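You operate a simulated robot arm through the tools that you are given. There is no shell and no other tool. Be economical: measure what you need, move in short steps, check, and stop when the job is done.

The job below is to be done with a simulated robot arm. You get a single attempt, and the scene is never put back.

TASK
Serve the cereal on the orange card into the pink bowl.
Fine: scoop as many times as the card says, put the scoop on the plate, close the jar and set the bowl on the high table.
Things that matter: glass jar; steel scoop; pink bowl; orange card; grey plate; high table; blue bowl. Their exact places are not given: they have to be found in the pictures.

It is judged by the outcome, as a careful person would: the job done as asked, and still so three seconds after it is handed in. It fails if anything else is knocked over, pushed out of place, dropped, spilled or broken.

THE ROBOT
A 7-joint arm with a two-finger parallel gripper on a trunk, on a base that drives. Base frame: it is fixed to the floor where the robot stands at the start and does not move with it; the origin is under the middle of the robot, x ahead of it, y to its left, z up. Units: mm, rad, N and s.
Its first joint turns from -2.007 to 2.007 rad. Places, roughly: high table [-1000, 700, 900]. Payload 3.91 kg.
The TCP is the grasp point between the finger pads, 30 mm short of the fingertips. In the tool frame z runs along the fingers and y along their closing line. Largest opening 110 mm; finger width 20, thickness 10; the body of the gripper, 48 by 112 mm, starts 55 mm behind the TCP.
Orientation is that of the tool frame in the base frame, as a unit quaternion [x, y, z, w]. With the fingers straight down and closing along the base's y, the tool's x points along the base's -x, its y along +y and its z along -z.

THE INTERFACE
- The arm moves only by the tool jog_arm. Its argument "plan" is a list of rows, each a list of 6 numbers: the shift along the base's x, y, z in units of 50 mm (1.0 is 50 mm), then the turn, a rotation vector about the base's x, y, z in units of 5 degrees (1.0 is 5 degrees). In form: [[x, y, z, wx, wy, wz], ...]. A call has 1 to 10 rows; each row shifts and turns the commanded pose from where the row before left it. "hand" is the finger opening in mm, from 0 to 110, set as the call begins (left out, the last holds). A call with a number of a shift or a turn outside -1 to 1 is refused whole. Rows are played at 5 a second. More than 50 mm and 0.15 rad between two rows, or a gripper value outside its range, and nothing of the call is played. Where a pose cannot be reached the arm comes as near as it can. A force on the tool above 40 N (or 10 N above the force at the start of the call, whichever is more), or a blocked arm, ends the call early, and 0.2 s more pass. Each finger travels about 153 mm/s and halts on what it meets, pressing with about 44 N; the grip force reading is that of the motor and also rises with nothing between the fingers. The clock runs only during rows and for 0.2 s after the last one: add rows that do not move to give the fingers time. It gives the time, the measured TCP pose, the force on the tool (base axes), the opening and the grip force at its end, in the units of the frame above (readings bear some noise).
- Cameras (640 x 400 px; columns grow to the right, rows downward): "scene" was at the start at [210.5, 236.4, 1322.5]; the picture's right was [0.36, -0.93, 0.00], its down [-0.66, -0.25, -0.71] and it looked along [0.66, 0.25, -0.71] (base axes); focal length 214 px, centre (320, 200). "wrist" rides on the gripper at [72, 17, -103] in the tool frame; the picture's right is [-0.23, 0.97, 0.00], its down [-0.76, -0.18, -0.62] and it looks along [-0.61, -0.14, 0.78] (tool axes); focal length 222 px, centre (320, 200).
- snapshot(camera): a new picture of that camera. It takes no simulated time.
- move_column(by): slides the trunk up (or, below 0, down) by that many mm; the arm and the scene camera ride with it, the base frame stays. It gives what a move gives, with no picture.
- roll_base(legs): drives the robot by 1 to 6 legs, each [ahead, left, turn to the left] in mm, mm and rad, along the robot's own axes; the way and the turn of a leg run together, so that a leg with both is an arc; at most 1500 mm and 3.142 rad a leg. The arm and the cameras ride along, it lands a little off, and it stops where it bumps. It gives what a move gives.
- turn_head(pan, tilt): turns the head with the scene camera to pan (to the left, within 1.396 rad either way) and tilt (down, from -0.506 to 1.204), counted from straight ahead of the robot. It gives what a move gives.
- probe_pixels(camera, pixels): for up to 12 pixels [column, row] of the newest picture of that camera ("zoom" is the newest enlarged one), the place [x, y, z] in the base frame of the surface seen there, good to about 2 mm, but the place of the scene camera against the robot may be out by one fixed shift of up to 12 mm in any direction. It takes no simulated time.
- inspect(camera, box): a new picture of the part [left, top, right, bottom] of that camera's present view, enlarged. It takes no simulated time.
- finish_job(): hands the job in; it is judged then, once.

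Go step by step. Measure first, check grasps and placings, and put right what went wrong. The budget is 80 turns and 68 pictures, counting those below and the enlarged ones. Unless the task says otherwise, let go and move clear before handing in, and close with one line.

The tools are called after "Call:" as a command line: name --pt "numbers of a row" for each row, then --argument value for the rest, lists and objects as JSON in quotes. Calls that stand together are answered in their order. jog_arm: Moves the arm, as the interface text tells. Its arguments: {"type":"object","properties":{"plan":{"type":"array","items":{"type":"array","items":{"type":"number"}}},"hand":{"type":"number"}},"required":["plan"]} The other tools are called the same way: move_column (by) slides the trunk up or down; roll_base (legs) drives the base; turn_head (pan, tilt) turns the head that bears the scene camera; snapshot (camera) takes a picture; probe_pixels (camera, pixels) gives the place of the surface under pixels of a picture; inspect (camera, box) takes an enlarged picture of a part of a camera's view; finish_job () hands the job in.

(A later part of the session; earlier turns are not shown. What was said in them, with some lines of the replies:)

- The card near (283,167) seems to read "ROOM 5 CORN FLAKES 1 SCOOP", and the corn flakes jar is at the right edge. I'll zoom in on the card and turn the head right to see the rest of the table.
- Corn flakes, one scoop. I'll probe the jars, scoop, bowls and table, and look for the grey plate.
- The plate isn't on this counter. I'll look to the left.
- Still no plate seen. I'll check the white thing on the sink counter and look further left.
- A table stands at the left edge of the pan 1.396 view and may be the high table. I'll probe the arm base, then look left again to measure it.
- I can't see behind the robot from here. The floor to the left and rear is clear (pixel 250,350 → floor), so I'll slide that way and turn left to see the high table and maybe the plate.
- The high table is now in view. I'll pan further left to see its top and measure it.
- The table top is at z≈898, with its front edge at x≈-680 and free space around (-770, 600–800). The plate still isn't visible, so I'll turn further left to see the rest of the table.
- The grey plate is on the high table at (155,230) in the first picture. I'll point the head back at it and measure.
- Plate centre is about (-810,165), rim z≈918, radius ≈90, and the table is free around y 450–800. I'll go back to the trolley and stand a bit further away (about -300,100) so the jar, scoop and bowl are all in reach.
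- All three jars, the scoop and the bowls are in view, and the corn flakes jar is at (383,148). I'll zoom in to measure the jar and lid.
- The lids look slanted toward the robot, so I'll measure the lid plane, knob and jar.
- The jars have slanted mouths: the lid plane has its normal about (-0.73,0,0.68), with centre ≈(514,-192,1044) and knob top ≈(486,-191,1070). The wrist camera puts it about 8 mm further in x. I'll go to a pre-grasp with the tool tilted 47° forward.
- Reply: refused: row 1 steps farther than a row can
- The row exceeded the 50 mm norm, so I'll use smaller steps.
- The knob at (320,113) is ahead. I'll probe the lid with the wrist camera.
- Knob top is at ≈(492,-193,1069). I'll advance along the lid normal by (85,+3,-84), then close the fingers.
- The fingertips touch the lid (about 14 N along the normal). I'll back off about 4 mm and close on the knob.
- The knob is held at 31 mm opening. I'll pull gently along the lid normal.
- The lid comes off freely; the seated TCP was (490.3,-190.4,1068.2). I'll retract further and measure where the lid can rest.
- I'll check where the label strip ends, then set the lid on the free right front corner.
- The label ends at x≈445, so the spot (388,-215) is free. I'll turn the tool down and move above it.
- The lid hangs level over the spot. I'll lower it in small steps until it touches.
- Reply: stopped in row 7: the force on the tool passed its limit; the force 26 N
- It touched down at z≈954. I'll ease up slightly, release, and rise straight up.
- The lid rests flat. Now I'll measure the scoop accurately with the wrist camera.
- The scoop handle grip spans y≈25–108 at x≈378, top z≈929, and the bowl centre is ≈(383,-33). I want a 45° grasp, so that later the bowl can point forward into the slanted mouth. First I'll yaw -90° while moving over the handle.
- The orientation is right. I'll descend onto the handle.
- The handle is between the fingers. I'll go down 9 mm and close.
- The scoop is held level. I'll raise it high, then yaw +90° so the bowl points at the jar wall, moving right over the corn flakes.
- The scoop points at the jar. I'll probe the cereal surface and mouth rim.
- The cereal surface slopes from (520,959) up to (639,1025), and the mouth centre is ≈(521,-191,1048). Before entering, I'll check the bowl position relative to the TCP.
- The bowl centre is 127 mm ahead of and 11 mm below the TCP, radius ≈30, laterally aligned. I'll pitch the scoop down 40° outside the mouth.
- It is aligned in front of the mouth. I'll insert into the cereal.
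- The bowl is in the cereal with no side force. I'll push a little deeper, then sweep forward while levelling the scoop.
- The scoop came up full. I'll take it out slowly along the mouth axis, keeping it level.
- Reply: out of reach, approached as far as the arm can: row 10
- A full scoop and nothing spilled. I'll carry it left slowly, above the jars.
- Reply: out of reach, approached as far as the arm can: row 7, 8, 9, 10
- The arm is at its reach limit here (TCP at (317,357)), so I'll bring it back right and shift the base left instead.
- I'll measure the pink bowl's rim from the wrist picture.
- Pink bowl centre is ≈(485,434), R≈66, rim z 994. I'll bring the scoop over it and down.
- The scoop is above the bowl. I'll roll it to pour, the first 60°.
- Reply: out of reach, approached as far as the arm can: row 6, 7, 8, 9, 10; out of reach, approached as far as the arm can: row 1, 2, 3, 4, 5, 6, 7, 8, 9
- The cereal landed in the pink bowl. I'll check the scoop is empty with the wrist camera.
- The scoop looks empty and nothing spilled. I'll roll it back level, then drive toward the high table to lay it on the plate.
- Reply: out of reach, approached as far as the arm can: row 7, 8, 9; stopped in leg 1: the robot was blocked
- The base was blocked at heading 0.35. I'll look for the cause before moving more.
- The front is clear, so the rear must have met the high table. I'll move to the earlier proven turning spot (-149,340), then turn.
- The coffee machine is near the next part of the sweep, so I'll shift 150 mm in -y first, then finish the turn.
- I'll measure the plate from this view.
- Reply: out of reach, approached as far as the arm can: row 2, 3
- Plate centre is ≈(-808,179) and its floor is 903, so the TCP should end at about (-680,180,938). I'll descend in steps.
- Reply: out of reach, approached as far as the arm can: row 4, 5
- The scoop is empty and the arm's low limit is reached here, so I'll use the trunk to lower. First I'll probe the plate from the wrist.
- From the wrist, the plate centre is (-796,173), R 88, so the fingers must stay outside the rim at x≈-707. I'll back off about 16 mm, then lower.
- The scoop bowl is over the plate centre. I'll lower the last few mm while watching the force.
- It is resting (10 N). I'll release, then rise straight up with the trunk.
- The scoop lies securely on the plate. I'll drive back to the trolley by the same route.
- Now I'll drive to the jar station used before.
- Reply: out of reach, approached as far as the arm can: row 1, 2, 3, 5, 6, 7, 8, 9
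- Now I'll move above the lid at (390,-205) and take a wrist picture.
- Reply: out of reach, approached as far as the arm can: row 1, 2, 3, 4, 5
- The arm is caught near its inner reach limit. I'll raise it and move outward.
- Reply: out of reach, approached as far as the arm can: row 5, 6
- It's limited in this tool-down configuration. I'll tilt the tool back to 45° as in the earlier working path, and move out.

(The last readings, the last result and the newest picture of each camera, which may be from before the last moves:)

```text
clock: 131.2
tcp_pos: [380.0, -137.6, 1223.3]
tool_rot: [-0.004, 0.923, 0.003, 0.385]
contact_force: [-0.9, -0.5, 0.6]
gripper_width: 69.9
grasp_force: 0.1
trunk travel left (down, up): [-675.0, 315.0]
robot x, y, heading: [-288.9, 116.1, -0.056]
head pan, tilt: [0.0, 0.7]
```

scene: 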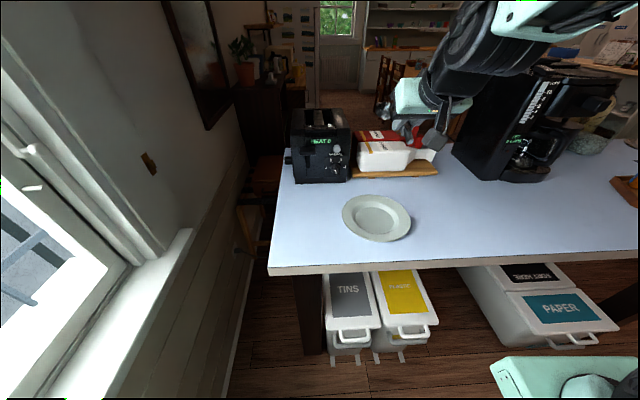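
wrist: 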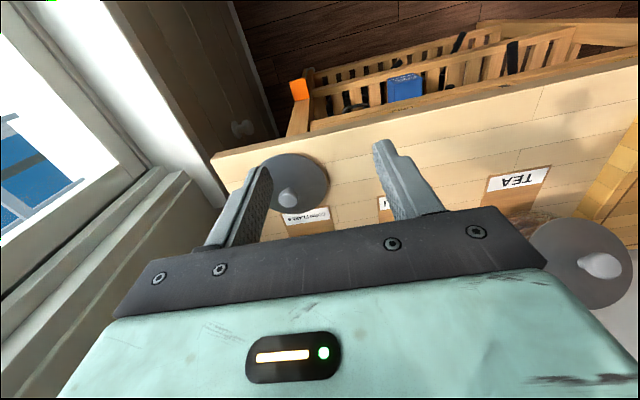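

That frees it. Now I'll follow the same path as when setting the lid down.

Call:
jog_arm --pt "0.5 -0.5 -0.5 0 0 0" --pt "0.1 -0.6 -0.4 0 0 0" --pt "0 0 0 0 0 0"

Call:
jog_arm --pt "-0.04 -0.04 -0.2 0 1 0" --pt "-0.04 -0.04 -0.2 0 1 0" --pt "-0.04 -0.04 -0.2 0 1 0" --pt "-0.04 -0.04 -0.2 0 1 0" --pt "-0.04 -0.04 -0.2 0 1 0" --pt "-0.04 -0.04 -0.2 0 1 0" --pt "-0.04 -0.04 -0.2 0 1 0" --pt "-0.04 -0.04 -0.2 0 1 0" --pt "-0.04 -0.04 -0.2 0 1 0" --pt "0 0 0 0 0 0"

Call:
snapshot --camera "wrist"

```text
clock: 132.0
tcp_pos: [408.6, -193.3, 1176.5]
tool_rot: [-0.005, 0.923, 0.005, 0.385]
contact_force: [0.3, -0.2, 0.2]
gripper_width: 70.1
grasp_force: 0.1
trunk travel left (down, up): [-675.0, 315.0]
robot x, y, heading: [-289.6, 115.9, -0.058]
head pan, tilt: [0.0, 0.7]
```

```text
clock: 134.2
tcp_pos: [392.0, -209.9, 1086.5]
tool_rot: [-0.003, 1.0, 0.005, 0.002]
contact_force: [-0.5, -0.7, -0.4]
gripper_width: 69.9
grasp_force: 0.1
trunk travel left (down, up): [-675.0, 315.0]
robot x, y, heading: [-289.0, 118.6, -0.054]
head pan, tilt: [0.0, 0.7]
```

```text
9 pictures are left
```

wrist: 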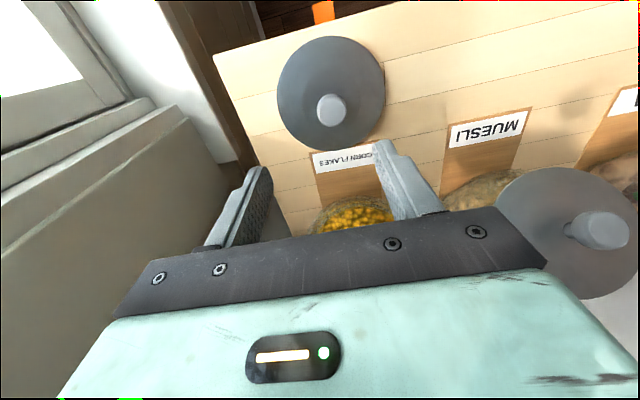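

Call:
probe_pixels --camera "wrist" --pixels '[[331, 108], [318, 108], [345, 108], [331, 97], [331, 120], [290, 90], [370, 90], [330, 50]]'

```text
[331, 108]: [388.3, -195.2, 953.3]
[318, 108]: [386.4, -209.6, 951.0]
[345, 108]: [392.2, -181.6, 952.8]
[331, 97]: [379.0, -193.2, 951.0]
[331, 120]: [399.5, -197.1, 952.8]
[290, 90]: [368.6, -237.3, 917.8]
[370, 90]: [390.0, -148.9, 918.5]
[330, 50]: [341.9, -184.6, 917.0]
```

The knob is at (389,-196,953). I'll descend centred on it and grip.

Call:
jog_arm --pt "-0.06 0.28 -0.5 0 0 0" --pt "0 0 -0.7 0 0 0" --pt "0 0 -0.7 0 0 0" --pt "0 0 -0.5 0 0 0" --pt "0 0 -0.2 0 0 0" --pt "0 0 0 0 0 0"

Call:
jog_arm --pt "0 0 0 0 0 0" --pt "0 0 0 0 0 0" --pt "0 0 0 0 0 0" --pt "0 0 0 0 0 0" --hand 10

Call:
jog_arm --pt "0 0 0.3 0 0 0" --pt "0 0 0.6 0 0 0" --pt "0 0 0.6 0 0 0"

```text
clock: 135.6
tcp_pos: [385.2, -194.2, 960.1]
tool_rot: [-0.003, 1.0, 0.005, 0.002]
contact_force: [0.8, 0.0, 0.0]
gripper_width: 69.9
grasp_force: 0.1
trunk travel left (down, up): [-675.0, 315.0]
robot x, y, heading: [-287.6, 116.9, -0.056]
head pan, tilt: [0.0, 0.7]
```

```text
clock: 136.6
tcp_pos: [385.9, -193.5, 961.2]
tool_rot: [-0.003, 1.0, 0.005, 0.002]
contact_force: [0.1, -1.1, 1.5]
gripper_width: 30.6
grasp_force: 43.8
trunk travel left (down, up): [-675.0, 315.0]
robot x, y, heading: [-287.6, 118.1, -0.058]
head pan, tilt: [0.0, 0.7]
```

```text
clock: 137.4
tcp_pos: [386.4, -194.8, 1033.4]
tool_rot: [-0.003, 1.0, 0.006, 0.002]
contact_force: [0.3, -0.5, -1.3]
gripper_width: 30.8
grasp_force: 43.8
trunk travel left (down, up): [-675.0, 315.0]
robot x, y, heading: [-289.8, 117.2, -0.055]
head pan, tilt: [0.0, 0.7]
```

The knob is gripped at 31 mm, about 7 mm higher on the knob than before. I'll lift and tilt back to 47° in front of the mouth.

Call:
jog_arm --pt "0.03 0.01 0.25 0 -0.946 0" --pt "0.03 0.01 0.25 0 -0.946 0" --pt "0.03 0.01 0.25 0 -0.946 0" --pt "0.03 0.01 0.25 0 -0.946 0" --pt "0.03 0.01 0.25 0 -0.946 0" --pt "0.03 0.01 0.25 0 -0.946 0" --pt "0.03 0.01 0.25 0 -0.946 0" --pt "0.03 0 0.25 0 -0.946 0" --pt "0.03 0 0.25 0 -0.946 0" --pt "0.03 0 0.25 0 -0.946 0"

Call:
jog_arm --pt "0.2 0 -0.2 0 0 0" --pt "0.2 0 -0.2 0 0 0" --pt "0.26 0 -0.26 0 0 0" --pt "0 0 0 0 0 0"

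Call:
inspect --camera "scene" --box '[430, 80, 590, 220]'

```text
clock: 139.6
tcp_pos: [401.4, -193.1, 1158.4]
tool_rot: [-0.005, 0.915, 0.004, 0.403]
contact_force: [0.1, 0.0, -0.9]
gripper_width: 30.8
grasp_force: 43.9
trunk travel left (down, up): [-675.0, 315.0]
robot x, y, heading: [-288.2, 114.8, -0.053]
head pan, tilt: [0.0, 0.7]
```

```text
clock: 140.6
tcp_pos: [435.6, -192.2, 1125.2]
tool_rot: [-0.005, 0.915, 0.004, 0.403]
contact_force: [-0.2, 0.5, -0.7]
gripper_width: 30.5
grasp_force: 44.4
trunk travel left (down, up): [-675.0, 315.0]
robot x, y, heading: [-289.6, 115.1, -0.061]
head pan, tilt: [0.0, 0.7]
```

```text
2.86 times, centred on (510, 150) of scene
```

zoom: 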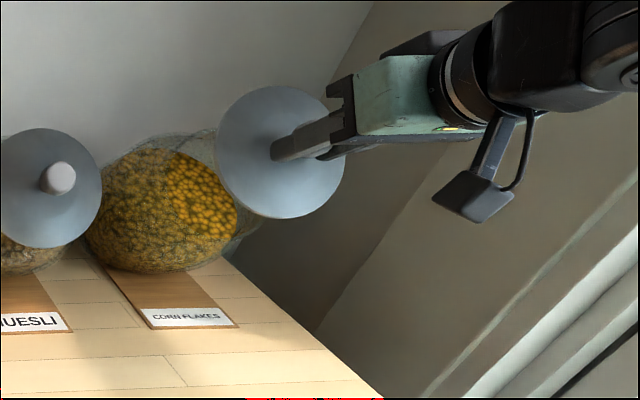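

The lid is parallel to the mouth. I'll correct about 5 mm sideways and slide it along the axis, slowly at the end.

Call:
jog_arm --pt "0.23 0.03 -0.342 0 0 0" --pt "0.257 0 -0.237 0 0 0" --pt "0.257 0 -0.237 0 0 0" --pt "0 0 0 0 0 0"

Call:
jog_arm --pt "0.059 0 -0.054 0 0 0" --pt "0.059 0 -0.054 0 0 0" --pt "0.059 0 -0.054 0 0 0" --pt "0.059 0 -0.054 0 0 0" --pt "0 0 0 0 0 0"

Call:
inspect --camera "scene" --box '[430, 100, 550, 200]'

```text
clock: 141.6
tcp_pos: [473.2, -191.8, 1084.6]
tool_rot: [-0.004, 0.915, 0.003, 0.403]
contact_force: [-0.1, 0.3, -0.2]
gripper_width: 30.5
grasp_force: 44.4
trunk travel left (down, up): [-675.0, 315.0]
robot x, y, heading: [-289.5, 113.9, -0.051]
head pan, tilt: [0.0, 0.7]
```

```text
clock: 142.8
tcp_pos: [484.1, -190.8, 1075.5]
tool_rot: [-0.004, 0.915, 0.003, 0.404]
contact_force: [-14.0, 3.0, 12.4]
gripper_width: 30.9
grasp_force: 43.8
trunk travel left (down, up): [-675.0, 315.0]
robot x, y, heading: [-288.8, 118.7, -0.053]
head pan, tilt: [0.0, 0.7]
```

```text
4.00 times, centred on (490, 150) of scene
```

zoom: 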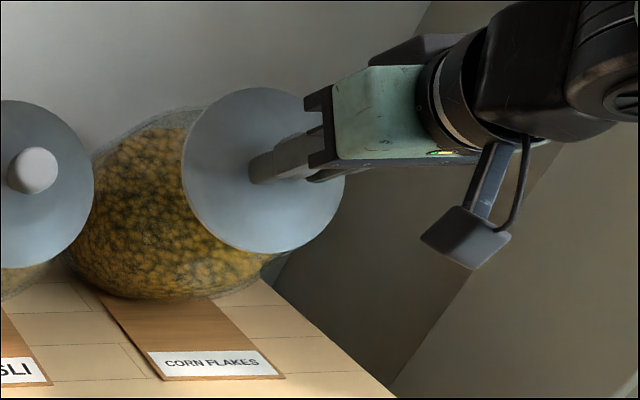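

It is seated: the force is purely along the normal, within 2 mm of the original seat. I'll unload slightly and open the fingers.

Call:
jog_arm --pt "-0.02 0 0.018 0 0 0" --pt "0 0 0 0 0 0"

Call:
jog_arm --pt "0 0 0 0 0 0" --pt "0 0 0 0 0 0" --pt "0 0 0 0 0 0" --hand 60

Call:
jog_arm --pt "-0.147 0 0.136 0 0 0" --pt "-0.3 0 0.28 0 0 0" --pt "-0.4 0 0.37 0 0 0" --pt "-0.5 0 0.46 0 0 0" --pt "-0.4 0 0.37 0 0 0"

Call:
inspect --camera "scene" --box '[430, 100, 550, 200]'

Call:
probe_pixels --camera "zoom" --pixels '[[255, 95], [195, 125], [190, 180], [270, 245], [330, 210], [335, 130], [290, 160], [38, 170], [45, 105], [85, 215]]'

```text
clock: 143.4
tcp_pos: [484.0, -191.6, 1075.6]
tool_rot: [-0.005, 0.915, 0.004, 0.404]
contact_force: [-1.9, -0.7, 9.8]
gripper_width: 30.5
grasp_force: 43.6
trunk travel left (down, up): [-675.0, 315.0]
robot x, y, heading: [-288.6, 115.4, -0.056]
head pan, tilt: [0.0, 0.7]
```

```text
clock: 144.2
tcp_pos: [484.8, -190.6, 1075.9]
tool_rot: [-0.005, 0.915, 0.004, 0.404]
contact_force: [-0.8, 0.2, 0.5]
gripper_width: 60.1
grasp_force: 0.0
trunk travel left (down, up): [-675.0, 315.0]
robot x, y, heading: [-290.0, 115.0, -0.06]
head pan, tilt: [0.0, 0.7]
```

```text
clock: 145.4
tcp_pos: [396.6, -191.0, 1155.0]
tool_rot: [-0.004, 0.915, 0.004, 0.403]
contact_force: [0.1, 0.2, -0.6]
gripper_width: 60.2
grasp_force: 0.1
trunk travel left (down, up): [-675.0, 315.0]
robot x, y, heading: [-291.6, 115.5, -0.057]
head pan, tilt: [0.0, 0.7]
```

```text
4.00 times, centred on (490, 150) of scene
```

zoom: 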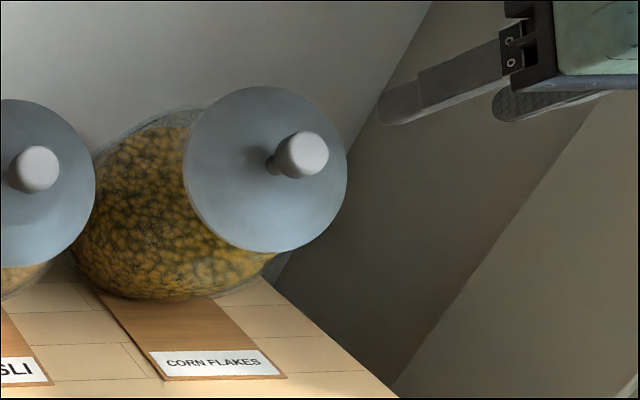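

```text
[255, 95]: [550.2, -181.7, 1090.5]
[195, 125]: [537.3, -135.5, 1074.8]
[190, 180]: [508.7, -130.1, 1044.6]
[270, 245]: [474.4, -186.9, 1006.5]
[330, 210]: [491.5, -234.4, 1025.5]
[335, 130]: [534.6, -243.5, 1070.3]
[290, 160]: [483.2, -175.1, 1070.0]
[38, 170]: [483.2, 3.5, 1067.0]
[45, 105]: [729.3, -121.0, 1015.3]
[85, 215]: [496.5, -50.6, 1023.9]
```

The lid sits evenly on the jar, with the same plane all around and the knob in place. Next I'll shift the base left to fetch the pink bowl.

Call:
roll_base --legs '[[0, 290, 0.055]]'

Call:
jog_arm --pt "0.1 0.5 0.1 0 0.94 0" --pt "0.1 0.5 0.1 0 0.94 0" --pt "0.1 0.5 0.1 0 0.94 0" --pt "0.1 0.5 0.1 0 0.94 0" --pt "0.1 0.5 0 0 0.94 0" --pt "0.1 0.5 0 0 0.94 0" --pt "0.1 0.5 0 0 0.94 0" --pt "0.1 0.5 0 0 0.94 0" --pt "0.1 0.4 0 0 0.94 0" --pt "0 0 0 0 0.94 0"

```text
clock: 147.4
tcp_pos: [419.2, 135.3, 1157.6]
tool_rot: [-0.03, 0.914, 0.016, 0.404]
contact_force: [-1.1, -0.1, -0.3]
gripper_width: 60.0
grasp_force: 0.1
trunk travel left (down, up): [-675.0, 315.0]
robot x, y, heading: [-280.3, 404.5, -0.007]
head pan, tilt: [0.0, 0.7]
```

```text
clock: 149.6
tcp_pos: [465.2, 354.5, 1177.2]
tool_rot: [-0.02, 0.999, 0.026, 0.003]
contact_force: [0.6, -0.4, 0.4]
gripper_width: 59.9
grasp_force: 0.0
trunk travel left (down, up): [-675.0, 315.0]
robot x, y, heading: [-280.8, 405.1, -0.0]
head pan, tilt: [0.0, 0.7]
```

The tool is above the bowl's right side. I'll take one wrist picture to measure the rim.

Call:
snapshot --camera "wrist"

```text
5 pictures are left
```

wrist: 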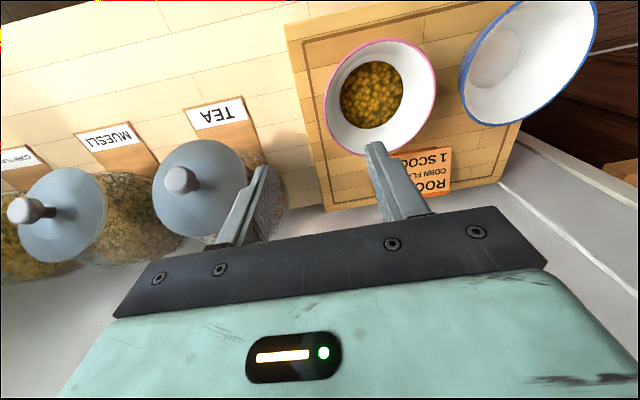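

Call:
probe_pixels --camera "wrist" --pixels '[[327, 100], [435, 85], [385, 41], [355, 148], [342, 60], [332, 110], [340, 105], [372, 95], [338, 90], [345, 120], [420, 125], [350, 62]]'

```text
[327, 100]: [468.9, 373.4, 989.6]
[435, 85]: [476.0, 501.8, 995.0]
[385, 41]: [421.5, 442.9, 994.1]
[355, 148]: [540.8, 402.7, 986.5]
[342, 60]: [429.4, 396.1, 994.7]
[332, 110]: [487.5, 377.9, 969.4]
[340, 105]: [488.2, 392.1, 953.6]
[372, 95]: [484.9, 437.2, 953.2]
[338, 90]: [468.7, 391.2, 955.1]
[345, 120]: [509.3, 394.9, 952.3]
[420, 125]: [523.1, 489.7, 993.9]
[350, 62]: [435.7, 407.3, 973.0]
```

Bowl centre is ≈(487,436), right rim at y≈371, and the inner wall leans ~13°. I'll roll the tool to match and straddle the right rim.

Call:
jog_arm --pt "0.15 0.1 -0.5 0.7 0 -0.46" --pt "0.15 0.1 -0.5 0.7 0 0" --pt "0.14 0.12 -0.6 0.6 0 0" --pt "0 0 -0.6 0 0 0" --pt "0 0 -0.54 0 0 0" --pt "0 0 0 0 0 0"

```text
clock: 151.0
tcp_pos: [486.9, 371.3, 1038.4]
tool_rot: [-0.001, 0.994, 0.113, 0.006]
contact_force: [-0.1, 0.0, -1.3]
gripper_width: 59.8
grasp_force: 0.0
trunk travel left (down, up): [-675.0, 315.0]
robot x, y, heading: [-280.1, 407.0, -0.002]
head pan, tilt: [0.0, 0.7]
```

Call:
jog_arm --pt "0 0 -0.4 0 0 0" --pt "0 0 -0.4 0 0 0" --pt "0 0 0 0 0 0"

Call:
jog_arm --pt "0 0 0 0 0 0" --pt "0 0 0 0 0 0" --pt "0 0 0 0 0 0" --pt "0 0 0 0 0 0" --hand 0

Call:
jog_arm --pt "0 0 0.15 0 0 0" --pt "0 0 0.25 0 0 0" --pt "0 0 0.3 0 0 0" --pt "0 0 0 0 0 0"

Call:
turn_head --pan -0.1 --tilt 0.75

Call:
snapshot --camera "scene"

```text
clock: 151.8
tcp_pos: [486.8, 370.6, 997.6]
tool_rot: [-0.001, 0.994, 0.112, 0.006]
contact_force: [0.0, 0.5, 0.4]
gripper_width: 59.9
grasp_force: 0.1
trunk travel left (down, up): [-675.0, 315.0]
robot x, y, heading: [-278.6, 404.3, -0.004]
head pan, tilt: [0.0, 0.7]
```

```text
clock: 152.8
tcp_pos: [486.4, 371.7, 998.7]
tool_rot: [-0.001, 0.994, 0.113, 0.007]
contact_force: [0.5, 3.9, 13.9]
gripper_width: 13.7
grasp_force: 43.8
trunk travel left (down, up): [-675.0, 315.0]
robot x, y, heading: [-279.4, 405.4, 0.004]
head pan, tilt: [0.0, 0.7]
```

```text
clock: 153.8
tcp_pos: [486.1, 370.0, 1031.5]
tool_rot: [0.0, 0.994, 0.112, 0.006]
contact_force: [-0.2, -0.5, -2.2]
gripper_width: 9.4
grasp_force: 44.0
trunk travel left (down, up): [-675.0, 315.0]
robot x, y, heading: [-285.2, 402.4, -0.0]
head pan, tilt: [0.0, 0.7]
```

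```text
clock: 154.4
tcp_pos: [487.2, 369.5, 1032.3]
tool_rot: [-0.001, 0.994, 0.112, 0.006]
contact_force: [-0.7, -0.7, -3.0]
gripper_width: 9.8
grasp_force: 44.6
trunk travel left (down, up): [-675.0, 315.0]
robot x, y, heading: [-275.3, 405.0, 0.0]
head pan, tilt: [-0.099, 0.75]
```

```text
4 pictures are left
```

scene: 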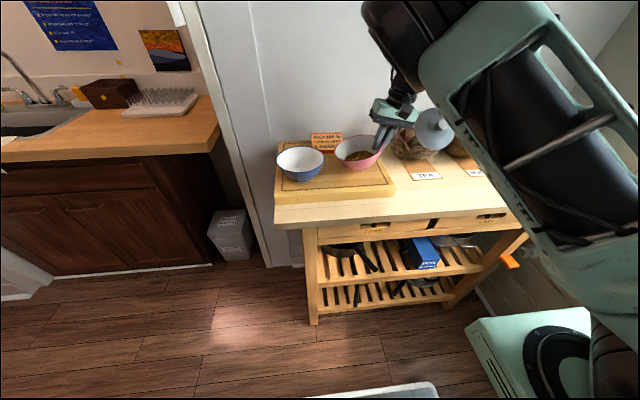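

I'll probe whether the bowl rose with the gripper.

Call:
probe_pixels --camera "scene" --pixels '[[336, 150], [350, 139], [382, 152], [360, 168], [358, 155], [350, 165], [375, 163], [340, 158]]'

```text
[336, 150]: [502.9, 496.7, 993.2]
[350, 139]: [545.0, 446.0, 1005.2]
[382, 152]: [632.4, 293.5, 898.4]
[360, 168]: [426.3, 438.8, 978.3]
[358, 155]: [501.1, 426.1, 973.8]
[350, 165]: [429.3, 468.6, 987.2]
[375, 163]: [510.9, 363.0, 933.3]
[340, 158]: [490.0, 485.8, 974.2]
```

The bowl seems lifted but tilted, with the far side low. I'll zoom to verify before going on.

Call:
inspect --camera "scene" --box '[270, 110, 430, 210]'

Call:
probe_pixels --camera "zoom" --pixels '[[262, 148], [300, 110], [350, 103], [420, 120], [440, 150], [300, 200], [350, 205], [400, 190], [270, 180], [360, 232], [350, 180], [330, 225]]'

```text
4.00 times, centred on (350, 160) of scene
```

zoom: 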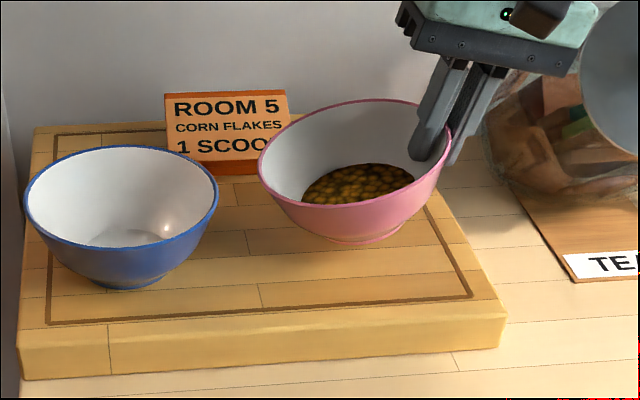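

```text
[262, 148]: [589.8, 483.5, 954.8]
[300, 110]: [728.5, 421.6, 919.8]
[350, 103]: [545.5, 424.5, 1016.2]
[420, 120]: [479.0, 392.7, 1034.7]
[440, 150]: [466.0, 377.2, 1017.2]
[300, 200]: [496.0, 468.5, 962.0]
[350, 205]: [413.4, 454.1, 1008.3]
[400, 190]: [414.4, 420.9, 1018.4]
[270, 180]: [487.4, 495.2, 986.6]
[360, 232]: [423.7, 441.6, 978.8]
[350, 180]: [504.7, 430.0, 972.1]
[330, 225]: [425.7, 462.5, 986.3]
```

The bowl is held but tilted ~16°, with the left side low. I'll level it by rolling the tool about x, then lift it clear.

Call:
jog_arm --pt "0 0 0.3 0.6 0 0" --pt "0 0 0.3 0.6 0 0" --pt "0 0 0.3 0.7 0 0" --pt "0 0 0.4 0.7 0 0" --pt "-0.1 0 0.4 0.6 0 0" --pt "-0.1 0 0.4 0 0 0" --pt "-0.1 0 0.4 0 0 0" --pt "-0.1 0 0.4 0 0 0" --pt "-0.1 0 0.3 0 0 0" --pt "0 0 0 0 0 0"

Call:
inspect --camera "scene" --box '[270, 30, 430, 150]'

```text
clock: 156.6
tcp_pos: [465.6, 372.4, 1193.2]
tool_rot: [0.001, 0.968, 0.249, 0.006]
contact_force: [0.6, 0.3, -2.5]
gripper_width: 9.3
grasp_force: 43.9
trunk travel left (down, up): [-675.0, 315.0]
robot x, y, heading: [-281.1, 407.9, 0.001]
head pan, tilt: [-0.099, 0.75]
```

```text
3.33 times, centred on (350, 90) of scene
```

zoom: 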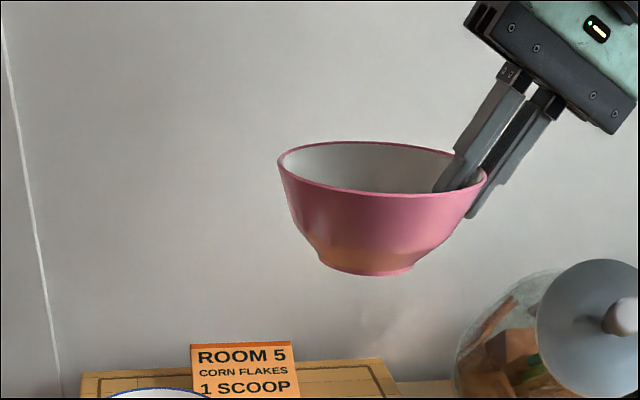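

Call:
probe_pixels --camera "zoom" --pixels '[[282, 165], [375, 196], [450, 190], [410, 196], [320, 185], [340, 268], [405, 268], [475, 200]]'

Call:
roll_base --legs '[[130, -62, 0], [0, 0, 1.3]]'

```text
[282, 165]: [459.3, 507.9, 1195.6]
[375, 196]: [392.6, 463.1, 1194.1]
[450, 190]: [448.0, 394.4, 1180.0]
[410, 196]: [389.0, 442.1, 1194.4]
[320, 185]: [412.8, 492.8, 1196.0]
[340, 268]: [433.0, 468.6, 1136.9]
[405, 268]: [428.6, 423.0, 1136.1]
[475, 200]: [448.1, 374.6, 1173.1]
```

```text
clock: 161.2
tcp_pos: [65.3, 1060.0, 1193.2]
tool_rot: [-0.596, 0.764, 0.2, -0.148]
contact_force: [-0.2, -0.1, -3.5]
gripper_width: 9.5
grasp_force: 44.0
trunk travel left (down, up): [-675.0, 315.0]
robot x, y, heading: [-146.6, 343.2, 1.326]
head pan, tilt: [-0.099, 0.75]
```

The bowl is level (rim z≈1195 all around, bottom ≈60 below the TCP). I'll turn on to face the high table so the bowl comes over the free spot near (-800,700).

Call:
roll_base --legs '[[0, 0, 1.27]]'

Call:
turn_head --pan 0.0 --tilt 0.75

Call:
snapshot --camera "scene"

```text
clock: 164.8
tcp_pos: [-769.1, 756.3, 1193.6]
tool_rot: [0.933, -0.259, -0.074, 0.239]
contact_force: [0.5, 0.0, -3.0]
gripper_width: 9.4
grasp_force: 43.7
trunk travel left (down, up): [-675.0, 315.0]
robot x, y, heading: [-149.0, 341.5, 2.594]
head pan, tilt: [-0.099, 0.75]
```

```text
clock: 165.5
tcp_pos: [-769.0, 757.5, 1193.3]
tool_rot: [0.933, -0.259, -0.073, 0.239]
contact_force: [-0.1, 0.0, -2.7]
gripper_width: 9.3
grasp_force: 44.1
trunk travel left (down, up): [-675.0, 315.0]
robot x, y, heading: [-148.3, 346.4, 2.598]
head pan, tilt: [0.0, 0.75]
```

```text
1 pictures are left
```

scene: 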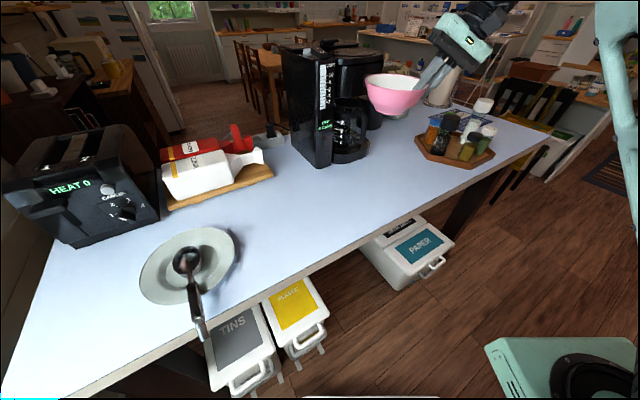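

I'll probe the neighbours: the coffee machine's foot, the spice tray and the free table.

Call:
probe_pixels --camera "scene" --pixels '[[325, 165], [365, 155], [350, 162], [418, 158], [385, 160], [395, 195], [380, 100], [365, 85], [420, 95], [450, 168], [345, 100], [398, 112]]'

```text
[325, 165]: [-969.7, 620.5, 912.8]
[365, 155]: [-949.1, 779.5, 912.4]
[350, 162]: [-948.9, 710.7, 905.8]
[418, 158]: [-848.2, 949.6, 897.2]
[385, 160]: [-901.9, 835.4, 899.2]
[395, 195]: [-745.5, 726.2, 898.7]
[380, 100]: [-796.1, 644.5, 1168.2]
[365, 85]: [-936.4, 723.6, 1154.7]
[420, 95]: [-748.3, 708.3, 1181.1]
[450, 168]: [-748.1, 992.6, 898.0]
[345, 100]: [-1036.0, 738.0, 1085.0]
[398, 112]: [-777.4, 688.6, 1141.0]
```

The spot is clear on all sides (the coffee machine base is ~80 mm away). I'll lower with the trunk, then finish with gentle arm steps.

Call:
move_column --by -190

Call:
jog_arm --pt "0 0 -0.3 0 0 0" --pt "0 0 -0.2 0 0 0" --pt "0 0 -0.1 0 0 0" --pt "0 0 0 0 0 0"

```text
clock: 167.6
tcp_pos: [-768.2, 756.5, 1003.7]
tool_rot: [0.933, -0.26, -0.073, 0.239]
contact_force: [-0.4, -0.4, -2.4]
gripper_width: 9.6
grasp_force: 43.8
trunk travel left (down, up): [-485.0, 505.0]
robot x, y, heading: [-143.6, 342.4, 2.592]
head pan, tilt: [0.0, 0.75]
```

```text
clock: 168.6
tcp_pos: [-769.3, 757.0, 973.0]
tool_rot: [0.933, -0.259, -0.073, 0.239]
contact_force: [0.0, 0.2, -2.8]
gripper_width: 9.6
grasp_force: 43.8
trunk travel left (down, up): [-485.0, 505.0]
robot x, y, heading: [-144.4, 346.1, 2.596]
head pan, tilt: [0.0, 0.75]
```

Call:
jog_arm --pt "0 0 -0.06 0 0 0" --pt "0 0 -0.06 0 0 0" --pt "0 0 -0.05 0 0 0" --pt "0 0 0 0 0 0"

Call:
jog_arm --pt "0 0 -0.04 0 0 0" --pt "0 0 -0.04 0 0 0" --pt "0 0 0 0 0 0"

```text
clock: 169.6
tcp_pos: [-768.3, 756.2, 967.1]
tool_rot: [0.933, -0.259, -0.073, 0.239]
contact_force: [0.1, 1.4, -3.5]
gripper_width: 9.4
grasp_force: 44.1
trunk travel left (down, up): [-485.0, 505.0]
robot x, y, heading: [-145.0, 343.8, 2.598]
head pan, tilt: [0.0, 0.75]
```

```text
clock: 170.3
tcp_pos: [-769.5, 757.5, 960.4]
tool_rot: [0.933, -0.259, -0.073, 0.238]
contact_force: [-0.4, 0.5, -3.7]
gripper_width: 9.4
grasp_force: 44.1
trunk travel left (down, up): [-485.0, 505.0]
robot x, y, heading: [-145.5, 346.4, 2.599]
head pan, tilt: [0.0, 0.75]
```

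Call:
jog_arm --pt "0 0 -0.04 0 0 0" --pt "0 0 0 0 0 0"

Call:
jog_arm --pt "0 0 -0.03 0 0 0" --pt "0 0 0 0 0 0"

```text
clock: 170.9
tcp_pos: [-768.8, 756.3, 959.8]
tool_rot: [0.933, -0.26, -0.074, 0.239]
contact_force: [-1.2, 2.0, 7.2]
gripper_width: 9.5
grasp_force: 44.6
trunk travel left (down, up): [-485.0, 505.0]
robot x, y, heading: [-144.1, 344.2, 2.599]
head pan, tilt: [0.0, 0.75]
```

```text
clock: 171.6
tcp_pos: [-768.2, 756.9, 958.9]
tool_rot: [0.932, -0.261, -0.074, 0.239]
contact_force: [5.3, 6.5, 21.0]
gripper_width: 9.6
grasp_force: 44.3
trunk travel left (down, up): [-485.0, 505.0]
robot x, y, heading: [-148.1, 344.0, 2.595]
head pan, tilt: [0.0, 0.75]
5 turns are left
```

The bowl stands on the table (21 N). I'll ease off, open, and withdraw along the tool axis.

Call:
jog_arm --pt "0 0 0.03 0 0 0" --pt "0 0 0 0 0 0"

Call:
jog_arm --pt "0 0 0 0 0 0" --pt "0 0 0 0 0 0" --pt "0 0 0 0 0 0" --hand 45

Call:
jog_arm --pt "0.05 0.083 0.175 0 0 0" --pt "0.1 0.166 0.35 0 0 0" --pt "0.15 0.25 0.52 0 0 0" --pt "0.15 0.25 0.52 0 0 0" --pt "0.1 0.1 0.8 0 0 0" --pt "0 0 0.9 0 0 0" --pt "0 0 0 0 0 0"

Call:
snapshot --camera "scene"

```text
clock: 172.2
tcp_pos: [-768.9, 756.0, 959.4]
tool_rot: [0.933, -0.26, -0.073, 0.239]
contact_force: [2.1, 3.6, 9.9]
gripper_width: 9.4
grasp_force: 43.7
trunk travel left (down, up): [-485.0, 505.0]
robot x, y, heading: [-147.3, 341.5, 2.592]
head pan, tilt: [0.0, 0.75]
```

```text
clock: 172.9
tcp_pos: [-768.4, 756.3, 958.9]
tool_rot: [0.933, -0.26, -0.072, 0.239]
contact_force: [-0.3, -0.7, -0.4]
gripper_width: 44.9
grasp_force: 0.0
trunk travel left (down, up): [-485.0, 505.0]
robot x, y, heading: [-148.4, 342.2, 2.597]
head pan, tilt: [0.0, 0.75]
```

```text
clock: 174.6
tcp_pos: [-740.3, 799.5, 1123.2]
tool_rot: [0.933, -0.259, -0.074, 0.239]
contact_force: [0.4, 0.3, 0.0]
gripper_width: 44.8
grasp_force: 0.2
trunk travel left (down, up): [-485.0, 505.0]
robot x, y, heading: [-146.0, 342.5, 2.599]
head pan, tilt: [0.0, 0.75]
```

```text
0 pictures are left
4 turns are left
```

scene: 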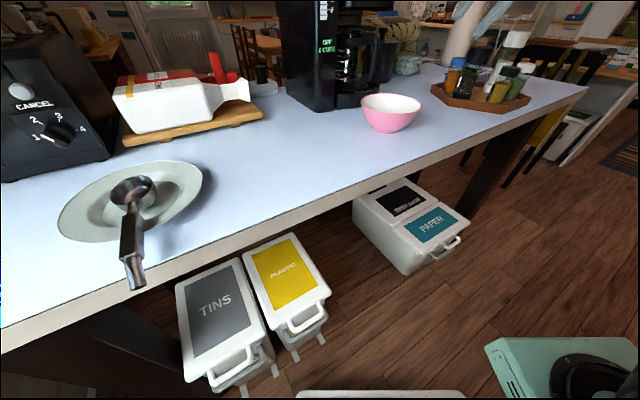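

The last picture shows the pink bowl upright on the high table at (390,112), the scoop on the plate at (130,200), and the gripper clear of both. I'll hand in.

Call:
finish_job

```text
The job is handed in.
```

I put one scoop of corn flakes in the pink bowl, and the bowl now stands on the high table with the steel scoop on the grey plate. The jar is closed, but its lid measured 2–4 mm further out than before I opened it, which is about the measuring error.
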